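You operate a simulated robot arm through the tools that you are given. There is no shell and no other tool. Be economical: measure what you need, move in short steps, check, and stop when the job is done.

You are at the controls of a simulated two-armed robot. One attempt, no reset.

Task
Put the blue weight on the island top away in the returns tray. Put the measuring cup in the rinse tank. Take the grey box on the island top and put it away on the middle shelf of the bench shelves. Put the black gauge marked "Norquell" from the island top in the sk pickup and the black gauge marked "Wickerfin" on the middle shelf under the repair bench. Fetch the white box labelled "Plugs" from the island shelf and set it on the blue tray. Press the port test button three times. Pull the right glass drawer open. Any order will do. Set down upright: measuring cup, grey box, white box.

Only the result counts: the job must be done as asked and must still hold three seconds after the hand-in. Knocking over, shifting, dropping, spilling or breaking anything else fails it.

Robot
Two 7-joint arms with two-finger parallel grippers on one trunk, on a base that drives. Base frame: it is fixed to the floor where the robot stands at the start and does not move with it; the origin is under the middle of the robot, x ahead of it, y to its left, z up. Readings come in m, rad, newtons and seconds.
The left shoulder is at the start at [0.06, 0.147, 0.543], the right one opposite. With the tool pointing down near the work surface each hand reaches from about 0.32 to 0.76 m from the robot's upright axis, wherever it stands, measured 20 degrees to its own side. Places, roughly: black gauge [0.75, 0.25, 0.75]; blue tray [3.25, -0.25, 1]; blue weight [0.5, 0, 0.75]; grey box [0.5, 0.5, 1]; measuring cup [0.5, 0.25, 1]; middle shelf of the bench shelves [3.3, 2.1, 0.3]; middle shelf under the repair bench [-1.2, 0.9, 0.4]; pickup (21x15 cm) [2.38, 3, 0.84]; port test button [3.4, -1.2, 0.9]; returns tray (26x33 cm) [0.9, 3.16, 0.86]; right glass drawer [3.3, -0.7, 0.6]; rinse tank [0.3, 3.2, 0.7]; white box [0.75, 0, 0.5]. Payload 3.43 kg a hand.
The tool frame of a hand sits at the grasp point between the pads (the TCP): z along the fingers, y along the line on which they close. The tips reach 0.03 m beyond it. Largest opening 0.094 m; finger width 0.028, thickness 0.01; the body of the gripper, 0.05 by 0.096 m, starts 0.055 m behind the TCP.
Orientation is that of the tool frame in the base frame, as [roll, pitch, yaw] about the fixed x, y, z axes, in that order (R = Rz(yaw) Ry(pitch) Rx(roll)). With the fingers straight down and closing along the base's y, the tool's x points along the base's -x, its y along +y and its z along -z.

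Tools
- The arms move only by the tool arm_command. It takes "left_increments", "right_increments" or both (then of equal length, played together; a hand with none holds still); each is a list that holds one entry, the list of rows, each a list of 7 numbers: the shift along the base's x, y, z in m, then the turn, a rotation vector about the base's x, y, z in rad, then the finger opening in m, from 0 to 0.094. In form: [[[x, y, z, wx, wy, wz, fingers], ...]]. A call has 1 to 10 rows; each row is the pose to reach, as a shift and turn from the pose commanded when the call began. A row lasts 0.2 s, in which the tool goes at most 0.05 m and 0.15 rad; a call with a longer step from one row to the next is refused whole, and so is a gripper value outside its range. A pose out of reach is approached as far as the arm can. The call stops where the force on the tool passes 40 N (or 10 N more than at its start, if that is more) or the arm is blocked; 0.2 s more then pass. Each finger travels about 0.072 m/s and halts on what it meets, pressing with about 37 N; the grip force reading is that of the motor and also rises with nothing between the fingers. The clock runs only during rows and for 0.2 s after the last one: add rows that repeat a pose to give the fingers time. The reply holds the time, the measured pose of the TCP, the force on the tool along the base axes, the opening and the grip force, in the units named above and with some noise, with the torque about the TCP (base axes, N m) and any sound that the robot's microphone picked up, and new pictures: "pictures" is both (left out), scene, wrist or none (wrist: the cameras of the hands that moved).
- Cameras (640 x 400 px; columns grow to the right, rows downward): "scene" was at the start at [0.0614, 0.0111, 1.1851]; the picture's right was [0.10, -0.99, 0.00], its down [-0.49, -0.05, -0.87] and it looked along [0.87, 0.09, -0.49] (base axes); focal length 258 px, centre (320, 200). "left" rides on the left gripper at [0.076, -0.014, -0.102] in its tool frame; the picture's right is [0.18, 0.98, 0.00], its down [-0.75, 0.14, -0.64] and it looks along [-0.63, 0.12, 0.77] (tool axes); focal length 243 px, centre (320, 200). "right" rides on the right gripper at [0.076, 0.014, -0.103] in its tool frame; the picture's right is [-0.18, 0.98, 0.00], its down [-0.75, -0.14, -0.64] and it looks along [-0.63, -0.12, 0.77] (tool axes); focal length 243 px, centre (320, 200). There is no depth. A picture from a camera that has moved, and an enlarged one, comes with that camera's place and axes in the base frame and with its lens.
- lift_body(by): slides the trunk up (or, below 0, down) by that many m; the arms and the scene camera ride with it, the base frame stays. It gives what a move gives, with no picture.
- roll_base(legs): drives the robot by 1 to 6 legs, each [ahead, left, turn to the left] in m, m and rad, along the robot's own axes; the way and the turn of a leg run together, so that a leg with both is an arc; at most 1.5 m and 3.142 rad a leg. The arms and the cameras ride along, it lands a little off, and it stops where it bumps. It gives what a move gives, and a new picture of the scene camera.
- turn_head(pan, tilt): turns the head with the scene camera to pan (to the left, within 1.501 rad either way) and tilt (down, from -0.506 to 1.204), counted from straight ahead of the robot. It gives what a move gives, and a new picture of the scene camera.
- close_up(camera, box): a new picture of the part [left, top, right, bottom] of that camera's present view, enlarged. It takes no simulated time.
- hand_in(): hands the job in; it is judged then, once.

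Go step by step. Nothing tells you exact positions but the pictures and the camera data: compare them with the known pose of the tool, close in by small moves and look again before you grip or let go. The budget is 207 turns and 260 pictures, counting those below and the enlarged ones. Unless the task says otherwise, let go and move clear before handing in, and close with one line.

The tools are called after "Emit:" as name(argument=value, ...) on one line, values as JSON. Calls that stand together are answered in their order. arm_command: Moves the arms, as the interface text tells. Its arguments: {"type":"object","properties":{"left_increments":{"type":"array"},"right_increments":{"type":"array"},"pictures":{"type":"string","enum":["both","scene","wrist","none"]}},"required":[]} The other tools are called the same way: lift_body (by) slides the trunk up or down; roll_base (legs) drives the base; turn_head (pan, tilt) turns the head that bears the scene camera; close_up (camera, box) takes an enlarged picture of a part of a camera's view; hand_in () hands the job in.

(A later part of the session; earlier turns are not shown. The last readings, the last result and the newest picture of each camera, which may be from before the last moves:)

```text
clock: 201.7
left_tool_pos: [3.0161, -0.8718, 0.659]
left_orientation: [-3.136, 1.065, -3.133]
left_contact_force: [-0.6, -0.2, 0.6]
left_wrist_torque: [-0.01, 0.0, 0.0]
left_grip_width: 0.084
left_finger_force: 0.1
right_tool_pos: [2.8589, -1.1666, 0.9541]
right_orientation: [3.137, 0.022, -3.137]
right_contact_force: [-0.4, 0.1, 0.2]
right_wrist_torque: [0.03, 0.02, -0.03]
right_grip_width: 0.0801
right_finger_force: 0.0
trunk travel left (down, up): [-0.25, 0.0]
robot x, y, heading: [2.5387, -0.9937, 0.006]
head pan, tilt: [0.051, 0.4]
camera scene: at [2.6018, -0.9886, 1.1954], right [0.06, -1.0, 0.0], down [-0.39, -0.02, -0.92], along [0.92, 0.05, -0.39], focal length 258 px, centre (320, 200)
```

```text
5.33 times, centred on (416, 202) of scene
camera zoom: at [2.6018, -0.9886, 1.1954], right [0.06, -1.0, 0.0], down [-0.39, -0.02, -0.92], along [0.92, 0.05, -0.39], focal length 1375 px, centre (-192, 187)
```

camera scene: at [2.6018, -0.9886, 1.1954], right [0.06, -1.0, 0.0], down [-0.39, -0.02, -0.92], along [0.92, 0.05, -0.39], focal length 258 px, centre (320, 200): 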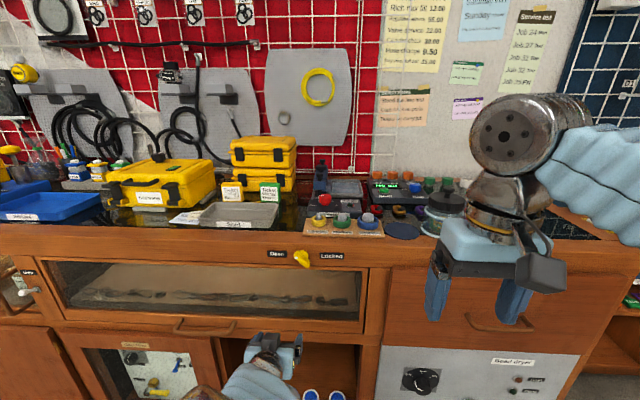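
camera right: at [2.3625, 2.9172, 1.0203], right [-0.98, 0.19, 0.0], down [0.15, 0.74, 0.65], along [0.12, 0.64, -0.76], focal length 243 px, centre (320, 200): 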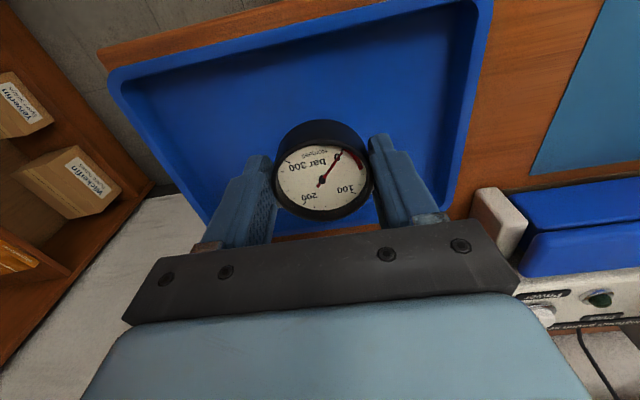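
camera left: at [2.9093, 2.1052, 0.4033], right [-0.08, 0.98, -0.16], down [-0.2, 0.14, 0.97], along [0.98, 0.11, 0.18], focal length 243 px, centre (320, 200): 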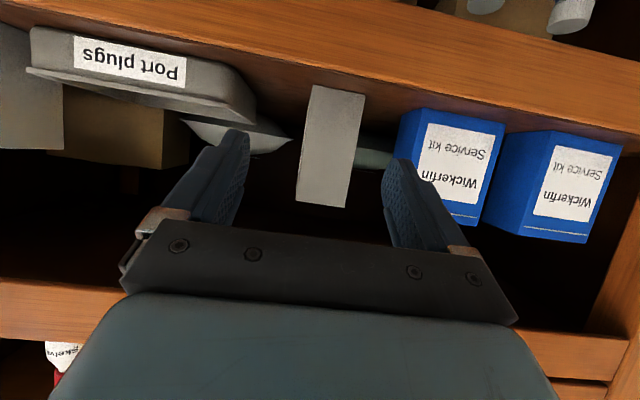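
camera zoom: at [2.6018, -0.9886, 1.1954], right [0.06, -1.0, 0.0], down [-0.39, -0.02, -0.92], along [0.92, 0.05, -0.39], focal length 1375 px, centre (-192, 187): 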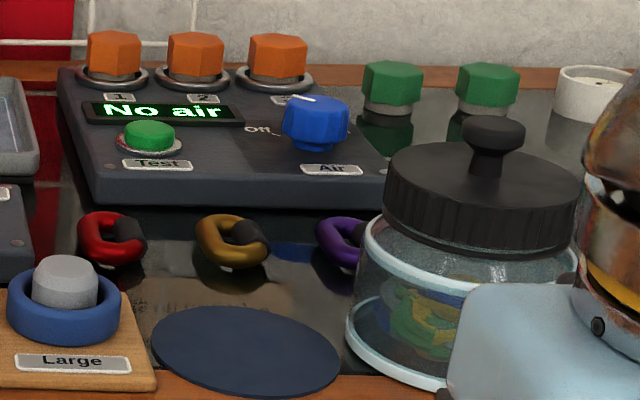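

The knob's white mark points to "Open", good. The button is at about (3.32, −1.14, 0.927); I'll press it first with the right hand, drawer last. I retract the left hand, close the right fingers, and drive in.

Emit:
arm_command(left_increments=[[[-0.03, 0, 0.03, 0, 0, 0, 0.084], [-0.07, 0, 0.05, 0, 0, 0, 0.084], [-0.11, 0, 0.07, 0, 0, 0, 0.084], [-0.15, 0, 0.09, 0, 0, 0, 0.084], [-0.19, 0, 0.1, 0, 0, 0, 0.084]]], right_increments=[[[0, 0, 0.01, 0, 0, 0, 0.06], [0, 0.01, 0.02, 0, 0, 0, 0.03], [0, 0.02, 0.03, 0, 0, 0, 0.0], [0, 0.026, 0.04, 0, 0, 0, 0.0], [0, 0.026, 0.04, 0, 0, 0, 0.0]]], pictures="none")

Emit:
roll_base(legs=[[0.18, 0, 0]])

Emit:
turn_head(pan=-0.1, tilt=0.55)

```text
clock: 202.9
left_tool_pos: [2.841, -0.9007, 0.8219]
left_orientation: [-3.134, 1.061, -3.129]
left_contact_force: [0.0, -0.5, 0.8]
left_wrist_torque: [0.0, 0.04, -0.01]
left_grip_width: 0.0838
left_finger_force: 0.1
left hand out of reach, approached as far as the arm can: row 1, 2, 3, 4, 5
right_tool_pos: [2.8598, -1.1423, 0.9903]
right_orientation: [3.133, 0.019, -3.133]
right_contact_force: [0.3, -0.5, 0.1]
right_wrist_torque: [0.0, 0.04, 0.03]
right_grip_width: 0.0
right_finger_force: 33.1
right hand out of reach, approached as far as the arm can: row 4, 5
trunk travel left (down, up): [-0.25, 0.0]
robot x, y, heading: [2.5375, -0.9969, 0.003]
head pan, tilt: [0.051, 0.4]
```

```text
clock: 204.4
left_tool_pos: [3.024, -0.9007, 0.822]
left_orientation: [-3.135, 1.062, -3.132]
left_contact_force: [0.2, 0.0, -0.8]
left_wrist_torque: [0.01, 0.0, 0.02]
left_grip_width: 0.084
left_finger_force: 0.1
right_tool_pos: [3.041, -1.1419, 0.9905]
right_orientation: [3.133, 0.02, -3.135]
right_contact_force: [-0.1, -0.2, 0.1]
right_wrist_torque: [0.01, 0.03, 0.03]
right_grip_width: 0.0
right_finger_force: 33.2
trunk travel left (down, up): [-0.25, 0.0]
robot x, y, heading: [2.7176, -0.9925, 0.001]
head pan, tilt: [0.051, 0.4]
camera scene: at [2.7828, -0.9879, 1.1954], right [0.05, -1.0, 0.0], down [-0.39, -0.02, -0.92], along [0.92, 0.05, -0.39], focal length 258 px, centre (320, 200)
```

scene: 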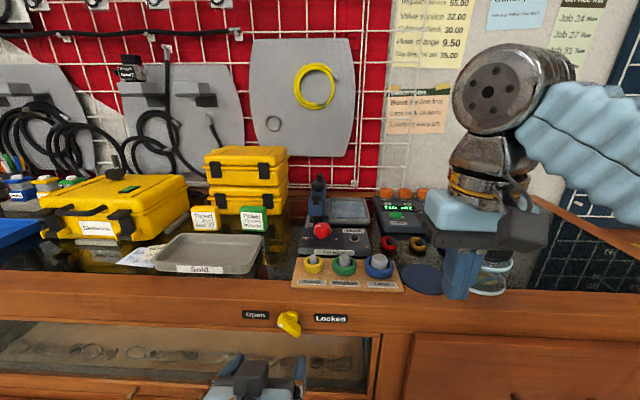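

```text
clock: 205.1
left_tool_pos: [3.0226, -0.9002, 0.8219]
left_orientation: [-3.135, 1.062, -3.132]
left_contact_force: [0.5, -0.5, 0.9]
left_wrist_torque: [-0.01, -0.01, -0.01]
left_grip_width: 0.0837
left_finger_force: 0.0
right_tool_pos: [3.0413, -1.1423, 0.99]
right_orientation: [3.132, 0.021, -3.137]
right_contact_force: [0.2, 0.2, 0.7]
right_wrist_torque: [0.04, -0.01, 0.03]
right_grip_width: 0.0
right_finger_force: 32.9
trunk travel left (down, up): [-0.25, 0.0]
robot x, y, heading: [2.7178, -0.9973, 0.007]
head pan, tilt: [-0.099, 0.55]
camera scene: at [2.7799, -1.0015, 1.1817], right [-0.09, -1.0, 0.0], down [-0.52, 0.05, -0.85], along [0.85, -0.08, -0.52], focal length 258 px, centre (320, 200)
```

scene: 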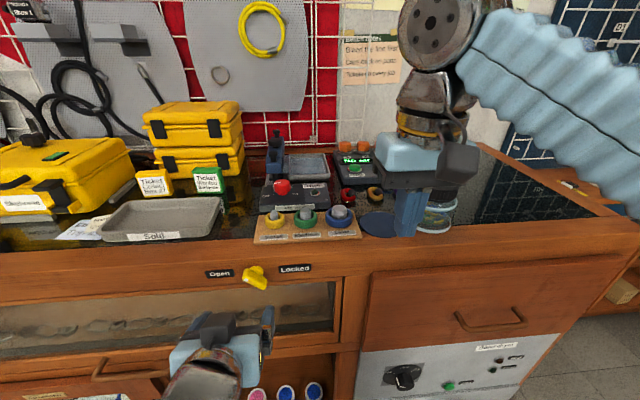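

Button confirmed near (3.323, −1.137). I tilt the right hand 35° forward and bring the closed fingertips above it.

Emit:
arm_command(right_increments=[[[0.01, 0.002, 0.005, 0, -0.15, 0, 0], [0.03, 0.004, 0.01, 0, -0.3, 0, 0], [0.06, 0.006, 0.01, 0, -0.45, 0, 0], [0.1, 0.006, 0.01, 0, -0.6, 0, 0], [0.14, 0.006, 0.01, 0, -0.61, 0, 0], [0.18, 0.006, 0.005, 0, -0.61, 0, 0], [0.22, 0.006, 0.0, 0, -0.61, 0, 0], [0.25, 0.006, 0.0, 0, -0.61, 0, 0]]], pictures="both")

```text
clock: 206.9
left_tool_pos: [3.0243, -0.9008, 0.8225]
left_orientation: [-3.139, 1.062, -3.134]
left_contact_force: [0.3, 0.4, -0.8]
left_wrist_torque: [0.0, 0.02, 0.01]
left_grip_width: 0.0841
left_finger_force: 0.2
right_tool_pos: [3.2946, -1.1386, 0.9913]
right_orientation: [3.136, 0.631, -3.135]
right_contact_force: [0.2, 0.1, -0.3]
right_wrist_torque: [0.02, -0.01, 0.03]
right_grip_width: 0.0002
right_finger_force: 33.1
trunk travel left (down, up): [-0.25, 0.0]
robot x, y, heading: [2.7223, -0.992, -0.003]
head pan, tilt: [-0.099, 0.55]
camera scene: at [2.7798, -1.0016, 1.1817], right [-0.1, -1.0, 0.0], down [-0.52, 0.05, -0.85], along [0.85, -0.08, -0.52], focal length 258 px, centre (320, 200)
camera right: at [3.1728, -1.1251, 1.0286], right [0.14, 0.98, 0.11], down [0.23, -0.14, 0.96], along [0.96, -0.11, -0.25], focal length 243 px, centre (320, 200)
```

scene: 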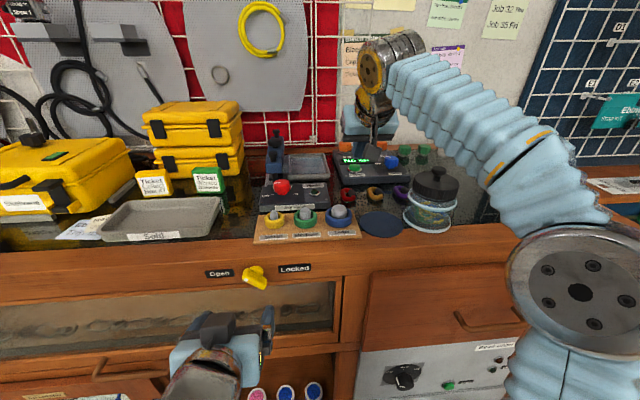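
right: 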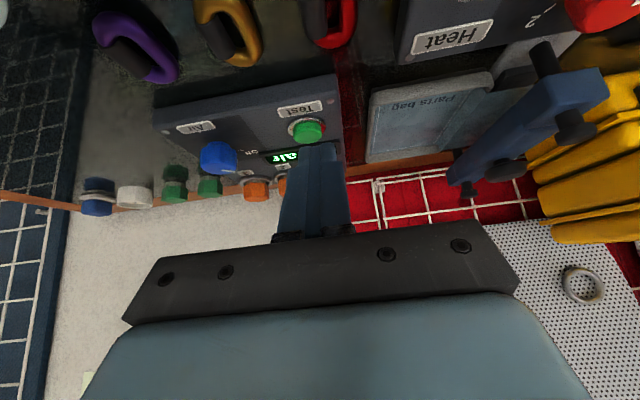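

Fingertips are just short of the button. I shift slightly forward and right and come closer.

Emit:
arm_command(right_increments=[[[0.018, -0.008, 0, 0, 0, 0, 0], [0.018, -0.008, -0.015, 0, 0, 0, 0]]], pictures="both")

Emit:
close_up(camera="scene", box=[320, 100, 440, 200])

```text
clock: 207.5
left_tool_pos: [3.0231, -0.8995, 0.8217]
left_orientation: [-3.137, 1.062, -3.133]
left_contact_force: [-0.6, -0.8, 0.1]
left_wrist_torque: [0.01, 0.03, -0.02]
left_grip_width: 0.0838
left_finger_force: 0.0
right_tool_pos: [3.3098, -1.1456, 0.9769]
right_orientation: [3.136, 0.629, -3.135]
right_contact_force: [0.1, 0.2, -0.1]
right_wrist_torque: [-0.03, -0.01, 0.01]
right_grip_width: 0.0
right_finger_force: 33.1
trunk travel left (down, up): [-0.25, 0.0]
robot x, y, heading: [2.7217, -0.9928, 0.005]
head pan, tilt: [-0.099, 0.55]
camera scene: at [2.78, -1.0015, 1.1817], right [-0.1, -1.0, 0.0], down [-0.52, 0.05, -0.85], along [0.85, -0.08, -0.52], focal length 258 px, centre (320, 200)
camera right: at [3.19, -1.1322, 1.0143], right [0.14, 0.98, 0.11], down [0.23, -0.14, 0.96], along [0.96, -0.11, -0.25], focal length 243 px, centre (320, 200)
```

scene: 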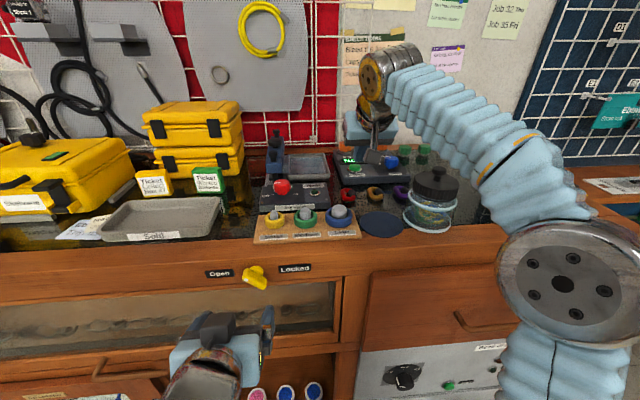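
right: 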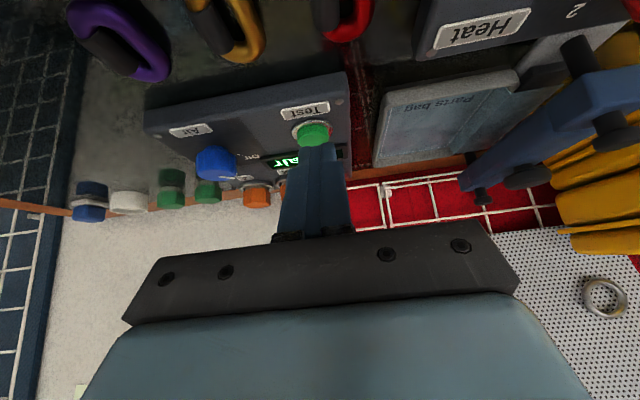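

```text
4.00 times, centred on (380, 150) of scene
camera zoom: at [2.78, -1.0015, 1.1817], right [-0.1, -1.0, 0.0], down [-0.52, 0.05, -0.85], along [0.85, -0.08, -0.52], focal length 1031 px, centre (80, 400)
```

zoom: 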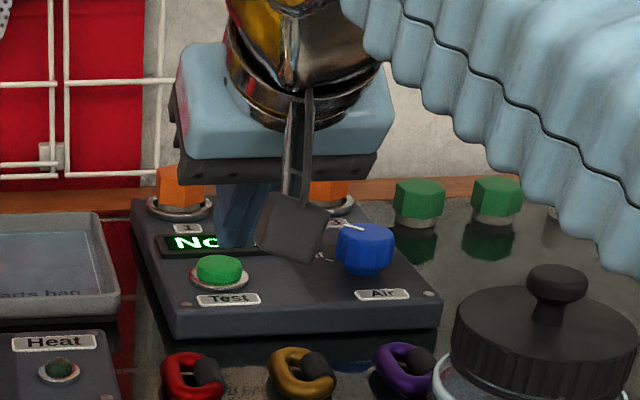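

The tips are about 1–2 cm above the button. I press down in small steps and listen for the click.

Emit:
arm_command(right_increments=[[[0.008, 0.002, -0.004, 0, 0, 0, 0], [0.008, 0.002, -0.008, 0, 0, 0, 0], [0.008, 0.002, -0.012, 0, 0, 0, 0], [0.008, 0.002, -0.016, 0, 0, 0, 0], [0.008, 0.002, -0.02, 0, 0, 0, 0]]], pictures="both")

```text
clock: 208.7
left_tool_pos: [3.0224, -0.8999, 0.8229]
left_orientation: [-3.136, 1.061, -3.134]
left_contact_force: [0.4, -0.4, 0.0]
left_wrist_torque: [-0.03, 0.01, -0.02]
left_grip_width: 0.084
left_finger_force: 0.0
right_tool_pos: [3.3163, -1.1421, 0.9562]
right_orientation: [3.137, 0.629, -3.136]
right_contact_force: [-0.2, 0.7, -0.5]
right_wrist_torque: [0.01, 0.01, -0.01]
right_grip_width: 0.0
right_finger_force: 33.0
trunk travel left (down, up): [-0.25, 0.0]
robot x, y, heading: [2.7224, -0.9936, 0.003]
head pan, tilt: [-0.099, 0.55]
camera scene: at [2.7799, -1.0015, 1.1817], right [-0.1, -1.0, 0.0], down [-0.52, 0.05, -0.85], along [0.85, -0.08, -0.52], focal length 258 px, centre (320, 200)
camera right: at [3.1955, -1.1292, 0.9934], right [0.14, 0.98, 0.11], down [0.23, -0.14, 0.96], along [0.96, -0.11, -0.25], focal length 243 px, centre (320, 200)
```

scene: 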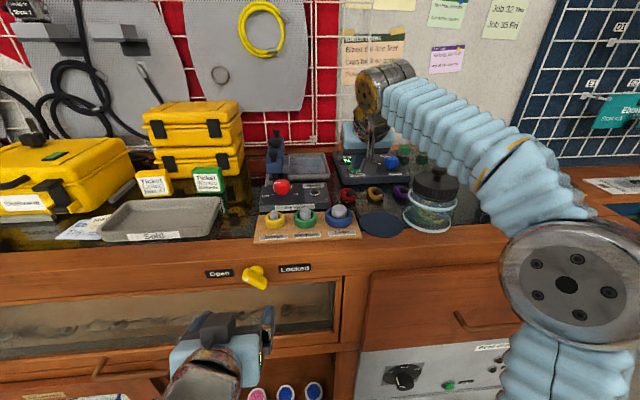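
right: 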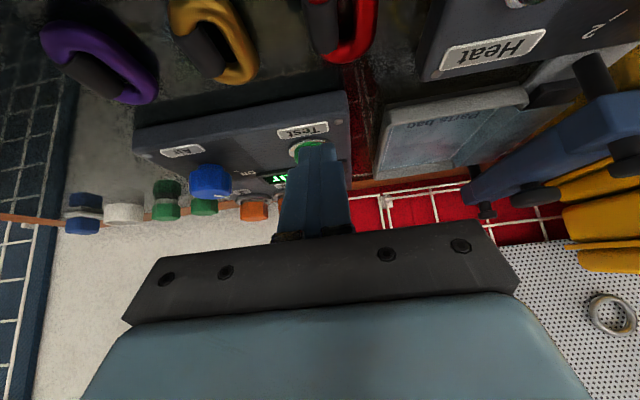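

Emit:
arm_command(right_increments=[[[0, -0.003, -0.004, 0, 0, 0, 0], [0, -0.003, -0.008, 0, 0, 0, 0], [0, -0.003, -0.011, 0, 0, 0, 0], [0, -0.003, -0.014, 0, 0, 0, 0]]], pictures="wrist")

```text
clock: 209.7
left_tool_pos: [3.0237, -0.8995, 0.8218]
left_orientation: [-3.136, 1.062, -3.134]
left_contact_force: [0.2, 0.2, -0.3]
left_wrist_torque: [0.03, -0.01, 0.02]
left_grip_width: 0.084
left_finger_force: 0.1
right_tool_pos: [3.3176, -1.145, 0.94]
right_orientation: [3.138, 0.628, -3.136]
right_contact_force: [-0.6, 0.1, 0.5]
right_wrist_torque: [-0.02, -0.02, -0.02]
right_grip_width: 0.0002
right_finger_force: 33.2
trunk travel left (down, up): [-0.25, 0.0]
robot x, y, heading: [2.7214, -0.9979, 0.009]
head pan, tilt: [-0.099, 0.55]
camera right: at [3.1975, -1.1324, 0.9792], right [0.14, 0.98, 0.11], down [0.23, -0.14, 0.96], along [0.96, -0.11, -0.25], focal length 243 px, centre (320, 200)
```

right: 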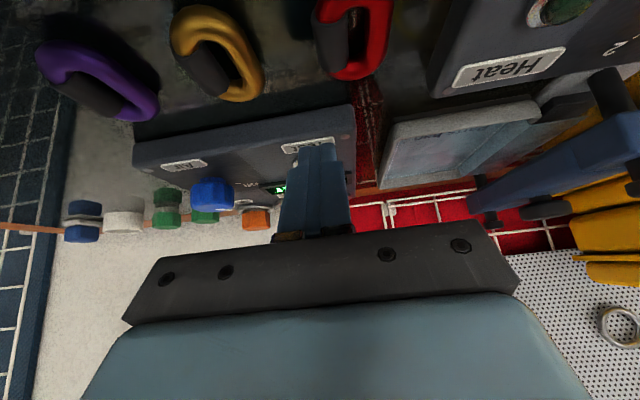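

No contact: refining my sight lines, the button is further back, near (3.38, −1.15, 0.907). I raise the fingers and roll forward 4.5 cm.

Emit:
arm_command(right_increments=[[[0, 0, 0.03, 0, 0, 0, 0], [0, -0.003, 0.04, 0, 0, 0, 0]]], left_increments=[[[-0.03, 0, 0, 0, 0, 0, 0.084], [-0.05, 0, 0.0, 0, 0, 0, 0.084]]], pictures="none")

Emit:
roll_base(legs=[[0.045, 0, 0]])

Emit:
close_up(camera="right", box=[0, 0, 640, 400])

Emit:
close_up(camera="scene", box=[320, 100, 440, 200])

```text
clock: 210.3
left_tool_pos: [2.9738, -0.9033, 0.8292]
left_orientation: [-3.135, 1.062, -3.132]
left_contact_force: [0.0, -0.5, -0.2]
left_wrist_torque: [0.01, 0.02, 0.01]
left_grip_width: 0.084
left_finger_force: 0.0
left hand out of reach, approached as far as the arm can: row 1, 2
right_tool_pos: [3.3198, -1.1474, 0.9829]
right_orientation: [3.135, 0.629, -3.135]
right_contact_force: [0.0, 1.3, -0.6]
right_wrist_torque: [0.01, -0.02, -0.02]
right_grip_width: 0.0
right_finger_force: 33.0
trunk travel left (down, up): [-0.25, 0.0]
robot x, y, heading: [2.7179, -0.9926, 0.006]
head pan, tilt: [-0.099, 0.55]
```

```text
clock: 211.2
left_tool_pos: [3.0186, -0.9035, 0.8299]
left_orientation: [-3.137, 1.061, -3.134]
left_contact_force: [0.4, -0.3, 0.0]
left_wrist_torque: [0.0, -0.02, 0.04]
left_grip_width: 0.0839
left_finger_force: 0.1
right_tool_pos: [3.3641, -1.1469, 0.9824]
right_orientation: [3.137, 0.628, -3.135]
right_contact_force: [-0.8, 0.6, 0.0]
right_wrist_torque: [0.02, 0.01, 0.01]
right_grip_width: 0.0
right_finger_force: 33.3
trunk travel left (down, up): [-0.25, 0.0]
robot x, y, heading: [2.7646, -0.9946, 0.005]
head pan, tilt: [-0.099, 0.55]
camera scene: at [2.825, -1.0014, 1.1817], right [-0.1, -1.0, 0.0], down [-0.52, 0.05, -0.85], along [0.85, -0.08, -0.52], focal length 258 px, centre (320, 200)
```

scene: 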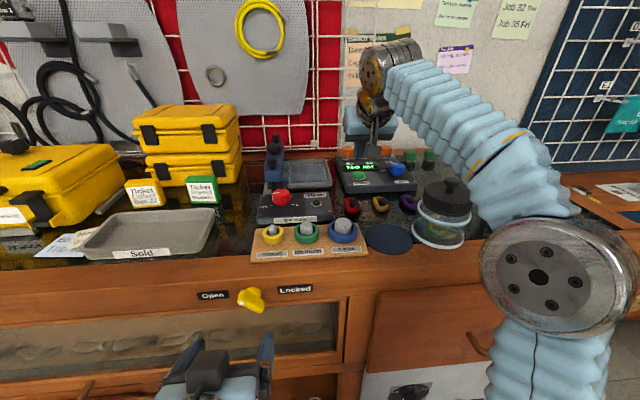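

```text
1.00 times, centred on (320, 200) of right (not enlarged: the box is as wide or as high as the picture)
camera zoom: at [3.2437, -1.134, 1.0206], right [0.14, 0.98, 0.11], down [0.23, -0.14, 0.96], along [0.96, -0.11, -0.25], focal length 243 px, centre (320, 200)
```

zoom: 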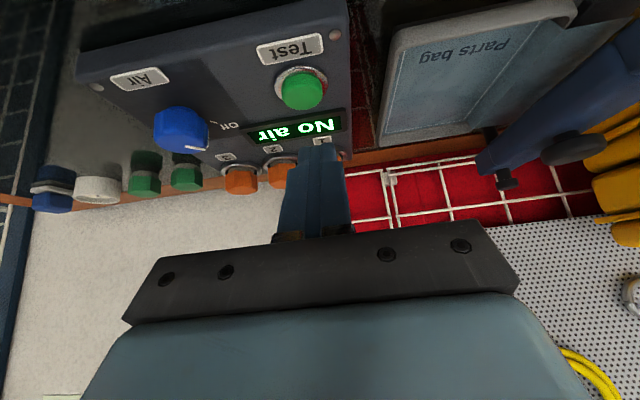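

```text
4.00 times, centred on (380, 150) of scene
camera zoom: at [2.825, -1.0014, 1.1817], right [-0.1, -1.0, 0.0], down [-0.52, 0.05, -0.85], along [0.85, -0.08, -0.52], focal length 1031 px, centre (80, 400)
```

zoom: 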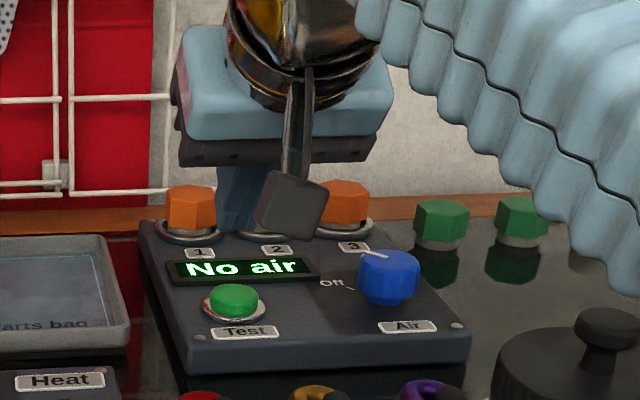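

Now the button lies directly below the tips (about 4–5 cm). I press straight down.

Emit:
arm_command(right_increments=[[[0.002, -0.005, -0.03, 0, 0, 0, 0], [0.002, -0.005, -0.038, 0, 0, 0, 0], [0.002, -0.005, -0.043, 0, 0, 0, 0], [0.002, -0.005, -0.047, 0, 0, 0, 0], [0.002, -0.005, -0.051, 0, 0, 0, 0], [0.002, -0.005, -0.055, 0, 0, 0, 0], [0.002, -0.005, -0.059, 0, 0, 0, 0]]], pictures="both")

```text
clock: 212.8
left_tool_pos: [3.0181, -0.9021, 0.8299]
left_orientation: [-3.137, 1.062, -3.13]
left_contact_force: [-0.6, -0.1, -0.2]
left_wrist_torque: [0.0, 0.0, -0.01]
left_grip_width: 0.0841
left_finger_force: 0.1
right_tool_pos: [3.3662, -1.152, 0.9248]
right_orientation: [3.137, 0.632, -3.135]
right_contact_force: [-1.6, 3.4, 11.1]
right_wrist_torque: [0.07, -0.07, 0.01]
right_grip_width: 0.0
right_finger_force: 32.9
trunk travel left (down, up): [-0.25, 0.0]
robot x, y, heading: [2.7664, -0.9947, 0.002]
head pan, tilt: [-0.099, 0.55]
heard: click
camera scene: at [2.8242, -1.0009, 1.182], right [-0.1, -1.0, 0.0], down [-0.52, 0.05, -0.85], along [0.85, -0.08, -0.52], focal length 258 px, centre (320, 200)
camera right: at [3.2453, -1.139, 0.9631], right [0.14, 0.98, 0.11], down [0.23, -0.14, 0.96], along [0.96, -0.11, -0.25], focal length 243 px, centre (320, 200)
```

scene: 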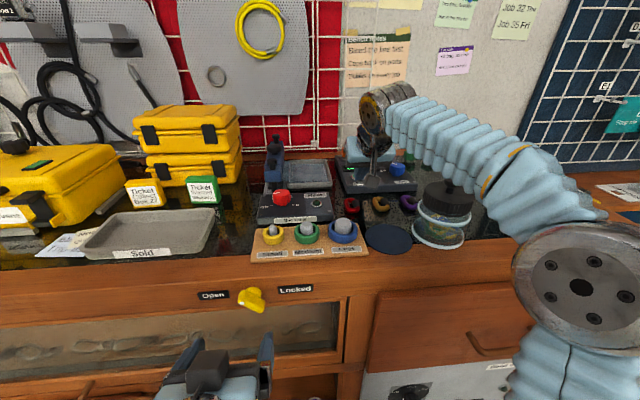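
right: 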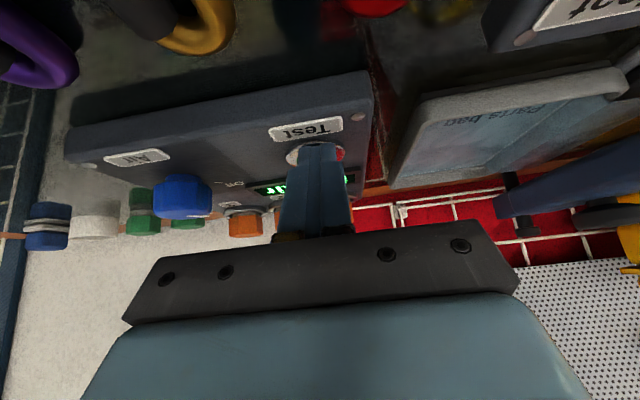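

A click: first press registered. I release by rising, checking for further sounds.

Emit:
arm_command(right_increments=[[[0, 0, 0.012, 0, 0, 0, 0], [0, 0, 0.025, 0, 0, 0, 0], [0, 0, 0.025, 0, 0, 0, 0]]], pictures="none")

Emit:
arm_command(right_increments=[[[0, 0, -0.01, 0, 0, 0, 0], [0, 0, -0.018, 0, 0, 0, 0], [0, 0, -0.022, 0, 0, 0, 0], [0, 0, -0.025, 0, 0, 0, 0]]], pictures="none")

```text
clock: 213.6
left_tool_pos: [3.0184, -0.9027, 0.828]
left_orientation: [-3.136, 1.06, -3.133]
left_contact_force: [-0.2, 0.1, 0.1]
left_wrist_torque: [-0.01, 0.0, 0.01]
left_grip_width: 0.0839
left_finger_force: 0.0
right_tool_pos: [3.367, -1.1514, 0.9471]
right_orientation: [3.135, 0.628, -3.135]
right_contact_force: [0.2, -0.8, 0.7]
right_wrist_torque: [0.0, 0.02, -0.03]
right_grip_width: 0.0
right_finger_force: 33.0
trunk travel left (down, up): [-0.25, 0.0]
robot x, y, heading: [2.7684, -0.9929, 0.007]
head pan, tilt: [-0.099, 0.55]
```

```text
clock: 214.6
left_tool_pos: [3.0188, -0.9024, 0.8304]
left_orientation: [-3.137, 1.061, -3.133]
left_contact_force: [-0.2, 0.9, -0.3]
left_wrist_torque: [0.0, -0.02, -0.04]
left_grip_width: 0.0839
left_finger_force: 0.0
right_tool_pos: [3.3659, -1.1509, 0.9258]
right_orientation: [3.137, 0.635, -3.135]
right_contact_force: [-2.2, 0.9, 13.5]
right_wrist_torque: [0.01, -0.09, 0.0]
right_grip_width: 0.0001
right_finger_force: 33.2
trunk travel left (down, up): [-0.25, 0.0]
robot x, y, heading: [2.7619, -0.9964, 0.004]
head pan, tilt: [-0.099, 0.55]
heard: click
```

Second click heard. I release and press the third time.

Emit:
arm_command(right_increments=[[[0, 0, 0.012, 0, 0, 0, 0], [0, 0, 0.025, 0, 0, 0, 0], [0, 0, 0.025, 0, 0, 0, 0]]], pictures="none")

Emit:
arm_command(right_increments=[[[0, 0, -0.01, 0, 0, 0, 0], [0, 0, -0.018, 0, 0, 0, 0], [0, 0, -0.022, 0, 0, 0, 0], [0, 0, -0.025, 0, 0, 0, 0]]], pictures="none")

```text
clock: 215.4
left_tool_pos: [3.018, -0.9021, 0.8295]
left_orientation: [-3.14, 1.061, -3.133]
left_contact_force: [0.5, -0.4, 0.4]
left_wrist_torque: [0.02, 0.01, 0.01]
left_grip_width: 0.0838
left_finger_force: 0.0
right_tool_pos: [3.3664, -1.1519, 0.9492]
right_orientation: [3.139, 0.627, -3.134]
right_contact_force: [-0.1, 0.0, 0.1]
right_wrist_torque: [0.0, -0.02, -0.02]
right_grip_width: 0.0
right_finger_force: 33.4
trunk travel left (down, up): [-0.25, 0.0]
robot x, y, heading: [2.7635, -0.9892, 0.008]
head pan, tilt: [-0.099, 0.55]
```

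```text
clock: 216.4
left_tool_pos: [3.0183, -0.9034, 0.8297]
left_orientation: [-3.135, 1.061, -3.133]
left_contact_force: [0.8, 0.3, 0.6]
left_wrist_torque: [-0.01, -0.01, -0.01]
left_grip_width: 0.0839
left_finger_force: 0.0
right_tool_pos: [3.3657, -1.153, 0.9255]
right_orientation: [3.137, 0.632, -3.135]
right_contact_force: [-1.7, -1.3, 10.8]
right_wrist_torque: [-0.06, -0.09, -0.02]
right_grip_width: 0.0
right_finger_force: 32.4
trunk travel left (down, up): [-0.25, 0.0]
robot x, y, heading: [2.7659, -0.9907, 0.002]
head pan, tilt: [-0.099, 0.55]
heard: click
```

Three clicks. I lift clear and retract the right hand, untilting it.

Emit:
arm_command(right_increments=[[[0, 0, 0.025, 0, 0, 0, 0], [0, 0, 0.055, 0, 0, 0, 0], [-0.04, 0, 0.06, 0, 0, 0, 0], [-0.08, 0, 0.06, 0, 0, 0, 0], [-0.12, 0, 0.06, 0, 0.1, 0, 0], [-0.16, 0, 0.06, 0, 0.2, 0, 0], [-0.2, 0, 0.06, 0, 0.3, 0, 0], [-0.24, 0, 0.06, 0, 0.4, 0, 0], [-0.28, 0, 0.06, 0, 0.5, 0, 0.04], [-0.31, 0, 0.06, 0, 0.62, 0, 0.08]]], pictures="scene")

```text
clock: 218.6
left_tool_pos: [3.0177, -0.9037, 0.8281]
left_orientation: [-3.135, 1.061, -3.132]
left_contact_force: [-0.4, 0.0, -0.7]
left_wrist_torque: [-0.03, -0.01, 0.01]
left_grip_width: 0.084
left_finger_force: 0.0
right_tool_pos: [3.0549, -1.1524, 0.9842]
right_orientation: [3.133, 0.007, -3.136]
right_contact_force: [0.6, -0.1, -0.6]
right_wrist_torque: [0.0, 0.03, 0.0]
right_grip_width: 0.0796
right_finger_force: 0.6
trunk travel left (down, up): [-0.25, 0.0]
robot x, y, heading: [2.7649, -0.9992, 0.002]
head pan, tilt: [-0.099, 0.55]
camera scene: at [2.8252, -1.0013, 1.1817], right [-0.1, -1.0, 0.0], down [-0.52, 0.05, -0.85], along [0.85, -0.08, -0.52], focal length 258 px, centre (320, 200)
```

scene: 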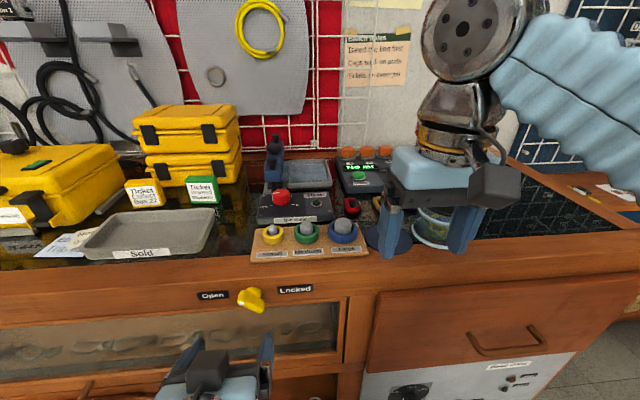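

The pieces are undisturbed. Next I fetch the Wickerfin gauge at (0.935, 0.20) from the island's far side: back away, shift left, turn around.

Emit:
roll_base(legs=[[-0.95, 0, 0], [0, 0.9, 0], [0, 0, 1.57], [0, 0, 1.57]])

Emit:
turn_head(pan=0.0, tilt=0.5)

```text
clock: 235.5
left_tool_pos: [1.5186, -0.2189, 0.8296]
left_orientation: [-3.139, 1.06, 0.032]
left_contact_force: [-0.2, -0.4, -0.5]
left_wrist_torque: [-0.01, 0.01, -0.02]
left_grip_width: 0.084
left_finger_force: 0.1
right_tool_pos: [1.4767, 0.0283, 0.9853]
right_orientation: [3.133, 0.008, 0.03]
right_contact_force: [0.2, 0.0, -0.2]
right_wrist_torque: [0.0, -0.01, 0.03]
right_grip_width: 0.0799
right_finger_force: 0.0
trunk travel left (down, up): [-0.25, 0.0]
robot x, y, heading: [1.7712, -0.1197, -3.113]
head pan, tilt: [-0.099, 0.55]
camera scene: at [1.712, -0.1121, 1.1817], right [0.07, 1.0, 0.0], down [0.52, -0.04, -0.85], along [-0.85, 0.06, -0.52], focal length 258 px, centre (320, 200)
```

scene: 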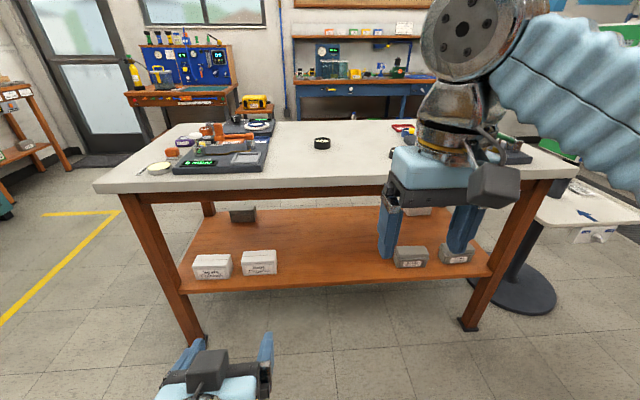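

```text
clock: 236.2
left_tool_pos: [1.5189, -0.2187, 0.8292]
left_orientation: [-3.139, 1.062, 0.034]
left_contact_force: [0.9, 0.0, -0.5]
left_wrist_torque: [-0.01, 0.01, -0.01]
left_grip_width: 0.0839
left_finger_force: 0.0
right_tool_pos: [1.477, 0.0285, 0.9848]
right_orientation: [3.133, 0.008, 0.029]
right_contact_force: [0.3, 0.2, -0.4]
right_wrist_torque: [-0.03, 0.01, -0.02]
right_grip_width: 0.0801
right_finger_force: 0.1
trunk travel left (down, up): [-0.25, 0.0]
robot x, y, heading: [1.7718, -0.1192, -3.113]
head pan, tilt: [0.0, 0.499]
camera scene: at [1.7106, -0.121, 1.1863], right [-0.03, 1.0, 0.0], down [0.48, 0.01, -0.88], along [-0.88, -0.02, -0.48], focal length 258 px, centre (320, 200)
```

scene: 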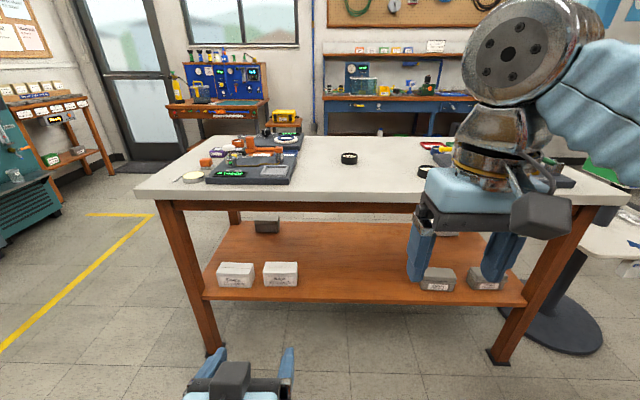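

Two more white boxes lie on this side of the shelf, so I must read their labels.

Emit:
close_up(camera="scene", box=[205, 250, 309, 302])

Emit:
close_up(camera="scene", box=[270, 130, 470, 210])

```text
6.15 times, centred on (257, 276) of scene
camera zoom: at [1.7106, -0.121, 1.1863], right [-0.03, 1.0, 0.0], down [0.48, 0.01, -0.88], along [-0.88, -0.02, -0.48], focal length 1586 px, centre (708, -268)
```

zoom: 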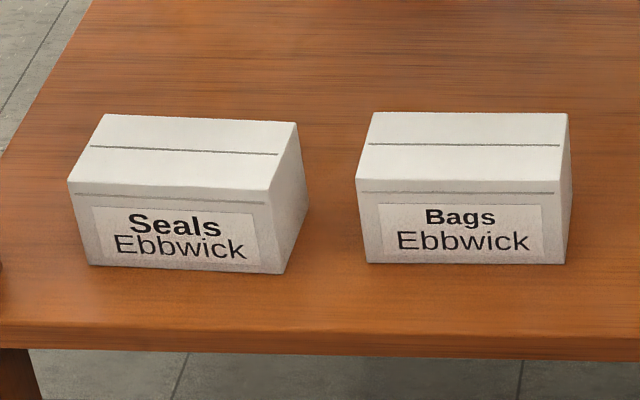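

```text
3.20 times, centred on (370, 170) of scene
camera zoom: at [1.7106, -0.121, 1.1863], right [-0.03, 1.0, 0.0], down [0.48, 0.01, -0.88], along [-0.88, -0.02, -0.48], focal length 825 px, centre (160, 296)
```

zoom: 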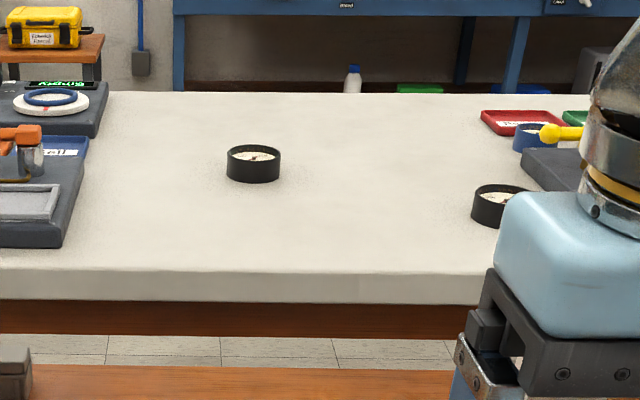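

"Seals" and "Bags" – so Plugs is indeed the one on the front side. Now I close in on the Wickerfin gauge at about (0.955, 0.19).

Emit:
roll_base(legs=[[0, -0.165, -0.028], [0.37, 0, 0]])

Emit:
arm_command(right_increments=[[[-0.02, 0, -0.01, 0, 0, 0, 0.08], [-0.04, 0, -0.02, 0, 0, 0, 0.08], [-0.06, 0, -0.03, 0, 0, 0, 0.08], [-0.08, 0, -0.04, 0, 0, 0, 0.08]]], pictures="both")

```text
clock: 239.6
left_tool_pos: [1.1434, -0.0407, 0.8298]
left_orientation: [-3.137, 1.061, -0.002]
left_contact_force: [-0.2, 0.0, 0.8]
left_wrist_torque: [0.0, 0.01, -0.01]
left_grip_width: 0.0839
left_finger_force: 0.0
right_tool_pos: [1.1092, 0.2071, 0.9845]
right_orientation: [3.134, 0.01, -0.004]
right_contact_force: [0.5, -0.1, -0.4]
right_wrist_torque: [-0.03, -0.02, 0.01]
right_grip_width: 0.0799
right_finger_force: 0.1
trunk travel left (down, up): [-0.25, 0.0]
robot x, y, heading: [1.3982, 0.0466, 3.135]
head pan, tilt: [0.0, 0.499]
camera scene: at [1.3382, 0.05, 1.1863], right [0.01, 1.0, 0.0], down [0.48, 0.0, -0.88], along [-0.88, 0.01, -0.48], focal length 258 px, centre (320, 200)
```

scene: 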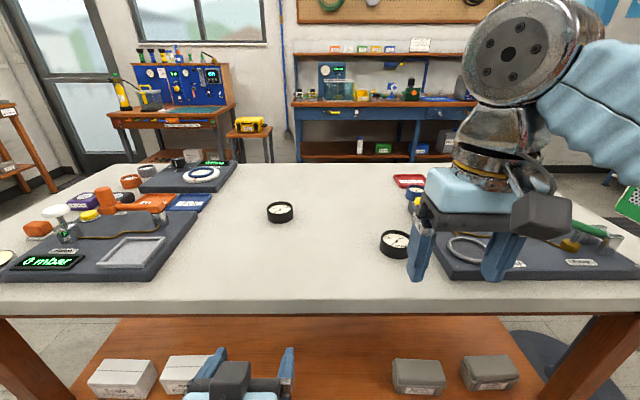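

```text
clock: 240.6
left_tool_pos: [1.1442, -0.0424, 0.8299]
left_orientation: [-3.137, 1.062, -0.002]
left_contact_force: [-0.2, -0.9, -1.0]
left_wrist_torque: [-0.02, -0.04, -0.02]
left_grip_width: 0.0841
left_finger_force: 0.0
right_tool_pos: [1.0311, 0.2067, 0.9455]
right_orientation: [3.131, 0.008, -0.005]
right_contact_force: [0.0, 0.5, -0.6]
right_wrist_torque: [-0.02, 0.0, 0.0]
right_grip_width: 0.0798
right_finger_force: 0.0
trunk travel left (down, up): [-0.25, 0.0]
robot x, y, heading: [1.3971, 0.0446, 3.131]
head pan, tilt: [0.0, 0.499]
camera scene: at [1.3382, 0.0501, 1.1863], right [0.01, 1.0, 0.0], down [0.48, 0.0, -0.88], along [-0.88, 0.01, -0.48], focal length 258 px, centre (320, 200)
camera right: at [1.1087, 0.1924, 1.0468], right [-0.19, -0.98, 0.01], down [-0.75, 0.15, 0.65], along [-0.64, 0.12, -0.76], focal length 243 px, centre (320, 200)
```

scene: 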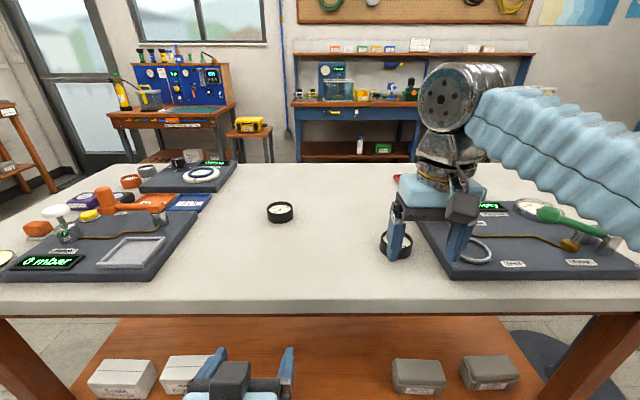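
right: 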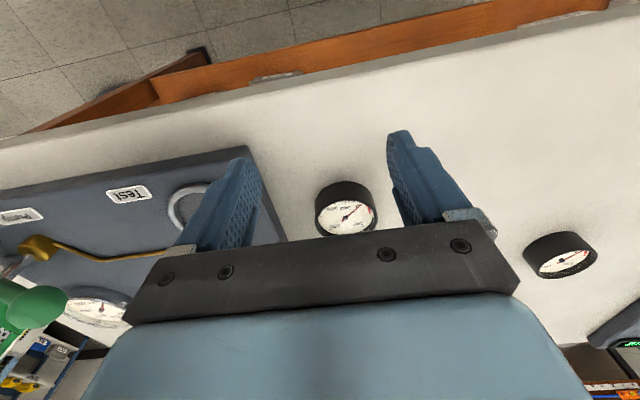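

Gauge at (0.957, 0.196), console 3 cm to its side. I move over it with a tight 7.2 cm opening.

Emit:
arm_command(right_increments=[[[-0.03, -0.011, -0.003, 0, 0, 0, 0.072], [-0.06, -0.011, -0.008, 0, 0, 0, 0.072], [-0.074, -0.011, -0.012, 0, 0, 0, 0.072], [-0.074, -0.011, -0.025, 0, 0, 0, 0.072]]], pictures="wrist")

```text
clock: 241.6
left_tool_pos: [1.1424, -0.0406, 0.8287]
left_orientation: [-3.137, 1.061, -0.002]
left_contact_force: [0.4, 0.3, -0.1]
left_wrist_torque: [0.03, 0.01, 0.0]
left_grip_width: 0.0841
left_finger_force: 0.1
right_tool_pos: [0.9544, 0.1957, 0.9205]
right_orientation: [3.135, 0.008, -0.005]
right_contact_force: [-0.2, -1.4, -0.4]
right_wrist_torque: [-0.01, -0.02, 0.03]
right_grip_width: 0.0717
right_finger_force: 0.0
trunk travel left (down, up): [-0.25, 0.0]
robot x, y, heading: [1.3979, 0.049, 3.137]
head pan, tilt: [0.0, 0.499]
camera right: at [1.033, 0.1816, 1.0221], right [-0.19, -0.98, 0.01], down [-0.75, 0.15, 0.65], along [-0.64, 0.12, -0.76], focal length 243 px, centre (320, 200)
```

right: 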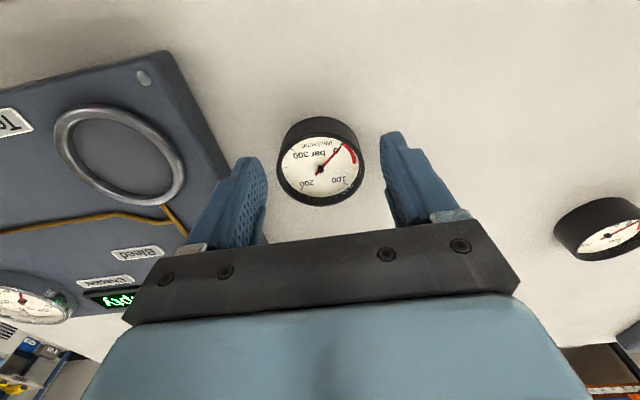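

Dial reads "Wickerfin", well centred. I shift 1 cm further, descend, close and lift.

Emit:
arm_command(right_increments=[[[-0.01, 0.001, -0.01, 0, 0, 0, 0.072], [-0.01, 0.001, -0.025, 0, 0, 0, 0.072], [-0.01, 0.001, -0.025, 0, 0, 0, 0.055], [-0.01, 0.001, -0.025, 0, 0, 0, 0.035], [-0.01, 0.001, -0.025, 0, 0, 0, 0.03], [-0.01, 0.001, -0.025, 0, 0, 0, 0.03], [-0.01, 0.001, 0.0, 0, 0, 0, 0.03], [0.02, 0.0, 0.03, 0, 0, 0, 0.03], [0.06, 0.0, 0.04, 0, 0, 0, 0.03], [0.1, 0.0, 0.05, 0, 0, 0, 0.03]]], pictures="wrist")

```text
clock: 243.8
left_tool_pos: [1.1427, -0.0411, 0.8293]
left_orientation: [-3.137, 1.06, -0.001]
left_contact_force: [0.1, -0.5, -0.8]
left_wrist_torque: [0.01, 0.0, -0.01]
left_grip_width: 0.0842
left_finger_force: 0.0
right_tool_pos: [1.0577, 0.1943, 0.9706]
right_orientation: [3.134, 0.009, -0.004]
right_contact_force: [-0.5, -0.7, -1.3]
right_wrist_torque: [0.03, -0.04, 0.01]
right_grip_width: 0.0585
right_finger_force: 37.2
trunk travel left (down, up): [-0.25, 0.0]
robot x, y, heading: [1.3989, 0.0503, 3.137]
head pan, tilt: [0.0, 0.499]
camera right: at [1.136, 0.18, 1.0731], right [-0.19, -0.98, 0.01], down [-0.75, 0.15, 0.65], along [-0.64, 0.11, -0.76], focal length 243 px, centre (320, 200)
```

right: 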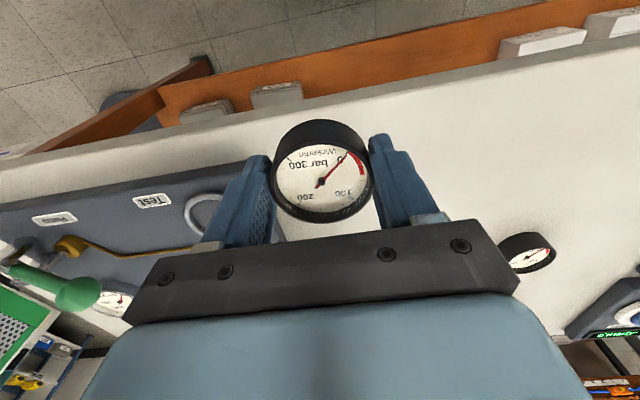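

Wickerfin is held. I drive around the north side of the rack to the repair bench on the west wall.

Emit:
arm_command(right_increments=[[[0.03, 0.0, 0.0, 0, 0, 0, 0.03], [0.06, 0, 0.0, 0, 0, 0, 0.03]]], pictures="none")

Emit:
roll_base(legs=[[-0.38, 0, 0], [0, -1.5, 0], [0, -0.3, 0], [1.5, 0, 0], [0.3, 0, 0]])

Emit:
turn_head(pan=0.5, tilt=0.45)

```text
clock: 244.4
left_tool_pos: [1.1443, -0.0405, 0.8283]
left_orientation: [-3.137, 1.062, -0.001]
left_contact_force: [-0.1, 0.1, 0.0]
left_wrist_torque: [-0.01, 0.01, 0.01]
left_grip_width: 0.0842
left_finger_force: 0.1
right_tool_pos: [1.1175, 0.1948, 0.9701]
right_orientation: [3.133, 0.01, -0.004]
right_contact_force: [-0.6, 0.0, -0.8]
right_wrist_torque: [-0.03, -0.01, 0.02]
right_grip_width: 0.0586
right_finger_force: 36.9
trunk travel left (down, up): [-0.25, 0.0]
robot x, y, heading: [1.3979, 0.046, 3.134]
head pan, tilt: [0.0, 0.499]
```

```text
clock: 264.0
left_tool_pos: [-0.2723, 1.6965, 0.8289]
left_orientation: [-3.137, 1.062, 0.013]
left_contact_force: [-0.4, 0.3, -0.7]
left_wrist_torque: [0.05, -0.02, 0.04]
left_grip_width: 0.0841
left_finger_force: 0.1
right_tool_pos: [-0.2998, 1.9326, 0.9701]
right_orientation: [3.132, 0.009, 0.009]
right_contact_force: [0.6, 1.0, -1.3]
right_wrist_torque: [-0.03, -0.02, -0.02]
right_grip_width: 0.0582
right_finger_force: 37.1
trunk travel left (down, up): [-0.25, 0.0]
robot x, y, heading: [-0.0157, 1.7897, -3.134]
head pan, tilt: [0.0, 0.499]
camera scene: at [-0.0779, 1.7906, 1.1863], right [-0.01, 1.0, 0.0], down [0.48, 0.0, -0.88], along [-0.88, -0.01, -0.48], focal length 258 px, centre (320, 200)
```

scene: 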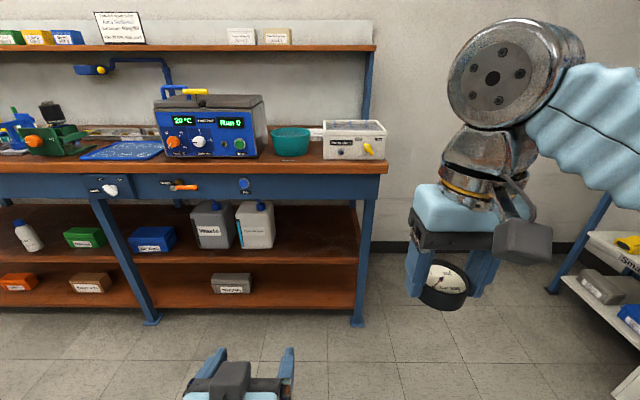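

```text
clock: 264.9
left_tool_pos: [-0.2703, 1.6974, 0.828]
left_orientation: [-3.139, 1.061, 0.012]
left_contact_force: [0.5, 0.2, 0.2]
left_wrist_torque: [0.02, -0.01, 0.01]
left_grip_width: 0.0843
left_finger_force: 0.0
right_tool_pos: [-0.3005, 1.933, 0.97]
right_orientation: [3.133, 0.01, 0.008]
right_contact_force: [0.1, -0.2, -1.6]
right_wrist_torque: [-0.01, 0.0, -0.03]
right_grip_width: 0.0588
right_finger_force: 37.0
trunk travel left (down, up): [-0.25, 0.0]
robot x, y, heading: [-0.0183, 1.7906, -3.133]
head pan, tilt: [0.499, 0.45]
camera scene: at [-0.0675, 1.7468, 1.1907], right [-0.48, 0.87, 0.0], down [0.38, 0.21, -0.9], along [-0.79, -0.44, -0.44], focal length 258 px, centre (320, 200)
```

scene: 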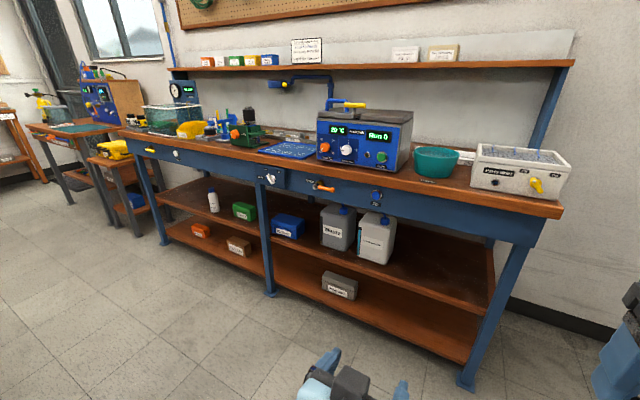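

The repair bench's middle shelf (z≈0.405, front x≈−0.94) has free room at its right end, y≈1.6–1.9. I align there, lower the trunk, and look.

Emit:
roll_base(legs=[[0, 0.18, -0.008], [0.38, 0, 0]])

Emit:
lift_body(by=-0.24)

Emit:
turn_head(pan=-0.1, tilt=0.5)

```text
clock: 268.4
left_tool_pos: [-0.6598, 1.5216, 0.8294]
left_orientation: [-3.139, 1.061, -0.002]
left_contact_force: [0.6, -0.2, 0.4]
left_wrist_torque: [0.03, -0.01, 0.02]
left_grip_width: 0.084
left_finger_force: 0.2
right_tool_pos: [-0.685, 1.7578, 0.9698]
right_orientation: [3.132, 0.008, -0.005]
right_contact_force: [-0.3, 0.6, -1.6]
right_wrist_torque: [-0.01, 0.04, 0.01]
right_grip_width: 0.0587
right_finger_force: 37.1
trunk travel left (down, up): [-0.25, 0.0]
robot x, y, heading: [-0.4051, 1.6124, 3.137]
head pan, tilt: [0.499, 0.45]
camera scene: at [-0.4545, 1.5688, 1.1907], right [-0.47, 0.88, 0.0], down [0.38, 0.21, -0.9], along [-0.79, -0.43, -0.44], focal length 258 px, centre (320, 200)
```

scene: 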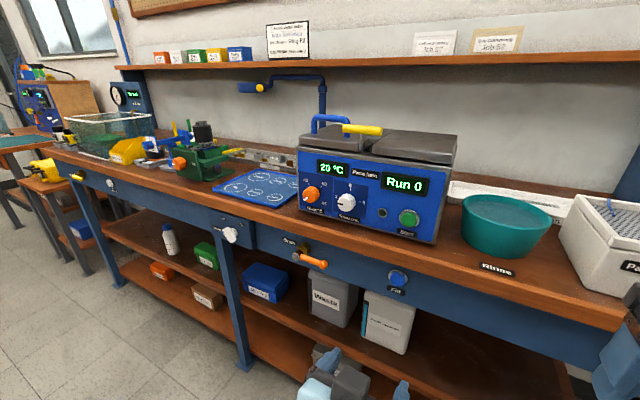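

```text
clock: 270.9
left_tool_pos: [-0.66, 1.5219, 0.5883]
left_orientation: [-3.138, 1.061, -0.002]
left_contact_force: [0.0, -0.3, -0.5]
left_wrist_torque: [0.02, -0.04, 0.0]
left_grip_width: 0.084
left_finger_force: 0.2
right_tool_pos: [-0.6849, 1.7565, 0.7293]
right_orientation: [3.133, 0.01, -0.006]
right_contact_force: [0.3, 0.1, -1.0]
right_wrist_torque: [0.0, 0.03, 0.04]
right_grip_width: 0.0584
right_finger_force: 36.5
trunk travel left (down, up): [-0.01, 0.24]
robot x, y, heading: [-0.4073, 1.6069, 3.133]
head pan, tilt: [0.499, 0.45]
```

```text
clock: 271.9
left_tool_pos: [-0.6596, 1.5218, 0.5884]
left_orientation: [-3.138, 1.061, -0.001]
left_contact_force: [0.8, -0.8, -0.3]
left_wrist_torque: [0.01, -0.03, -0.02]
left_grip_width: 0.0841
left_finger_force: 0.0
right_tool_pos: [-0.6849, 1.7571, 0.731]
right_orientation: [3.133, 0.009, -0.005]
right_contact_force: [0.2, 0.4, -1.1]
right_wrist_torque: [0.02, -0.03, 0.0]
right_grip_width: 0.0584
right_finger_force: 36.5
trunk travel left (down, up): [-0.01, 0.24]
robot x, y, heading: [-0.4046, 1.6096, 3.135]
head pan, tilt: [-0.099, 0.499]
camera scene: at [-0.4642, 1.6218, 0.9463], right [0.1, 0.99, 0.0], down [0.48, -0.05, -0.88], along [-0.87, 0.09, -0.48], focal length 258 px, centre (320, 200)
```

scene: 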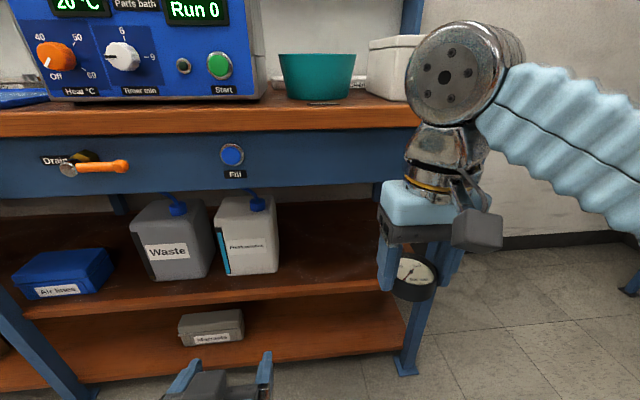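

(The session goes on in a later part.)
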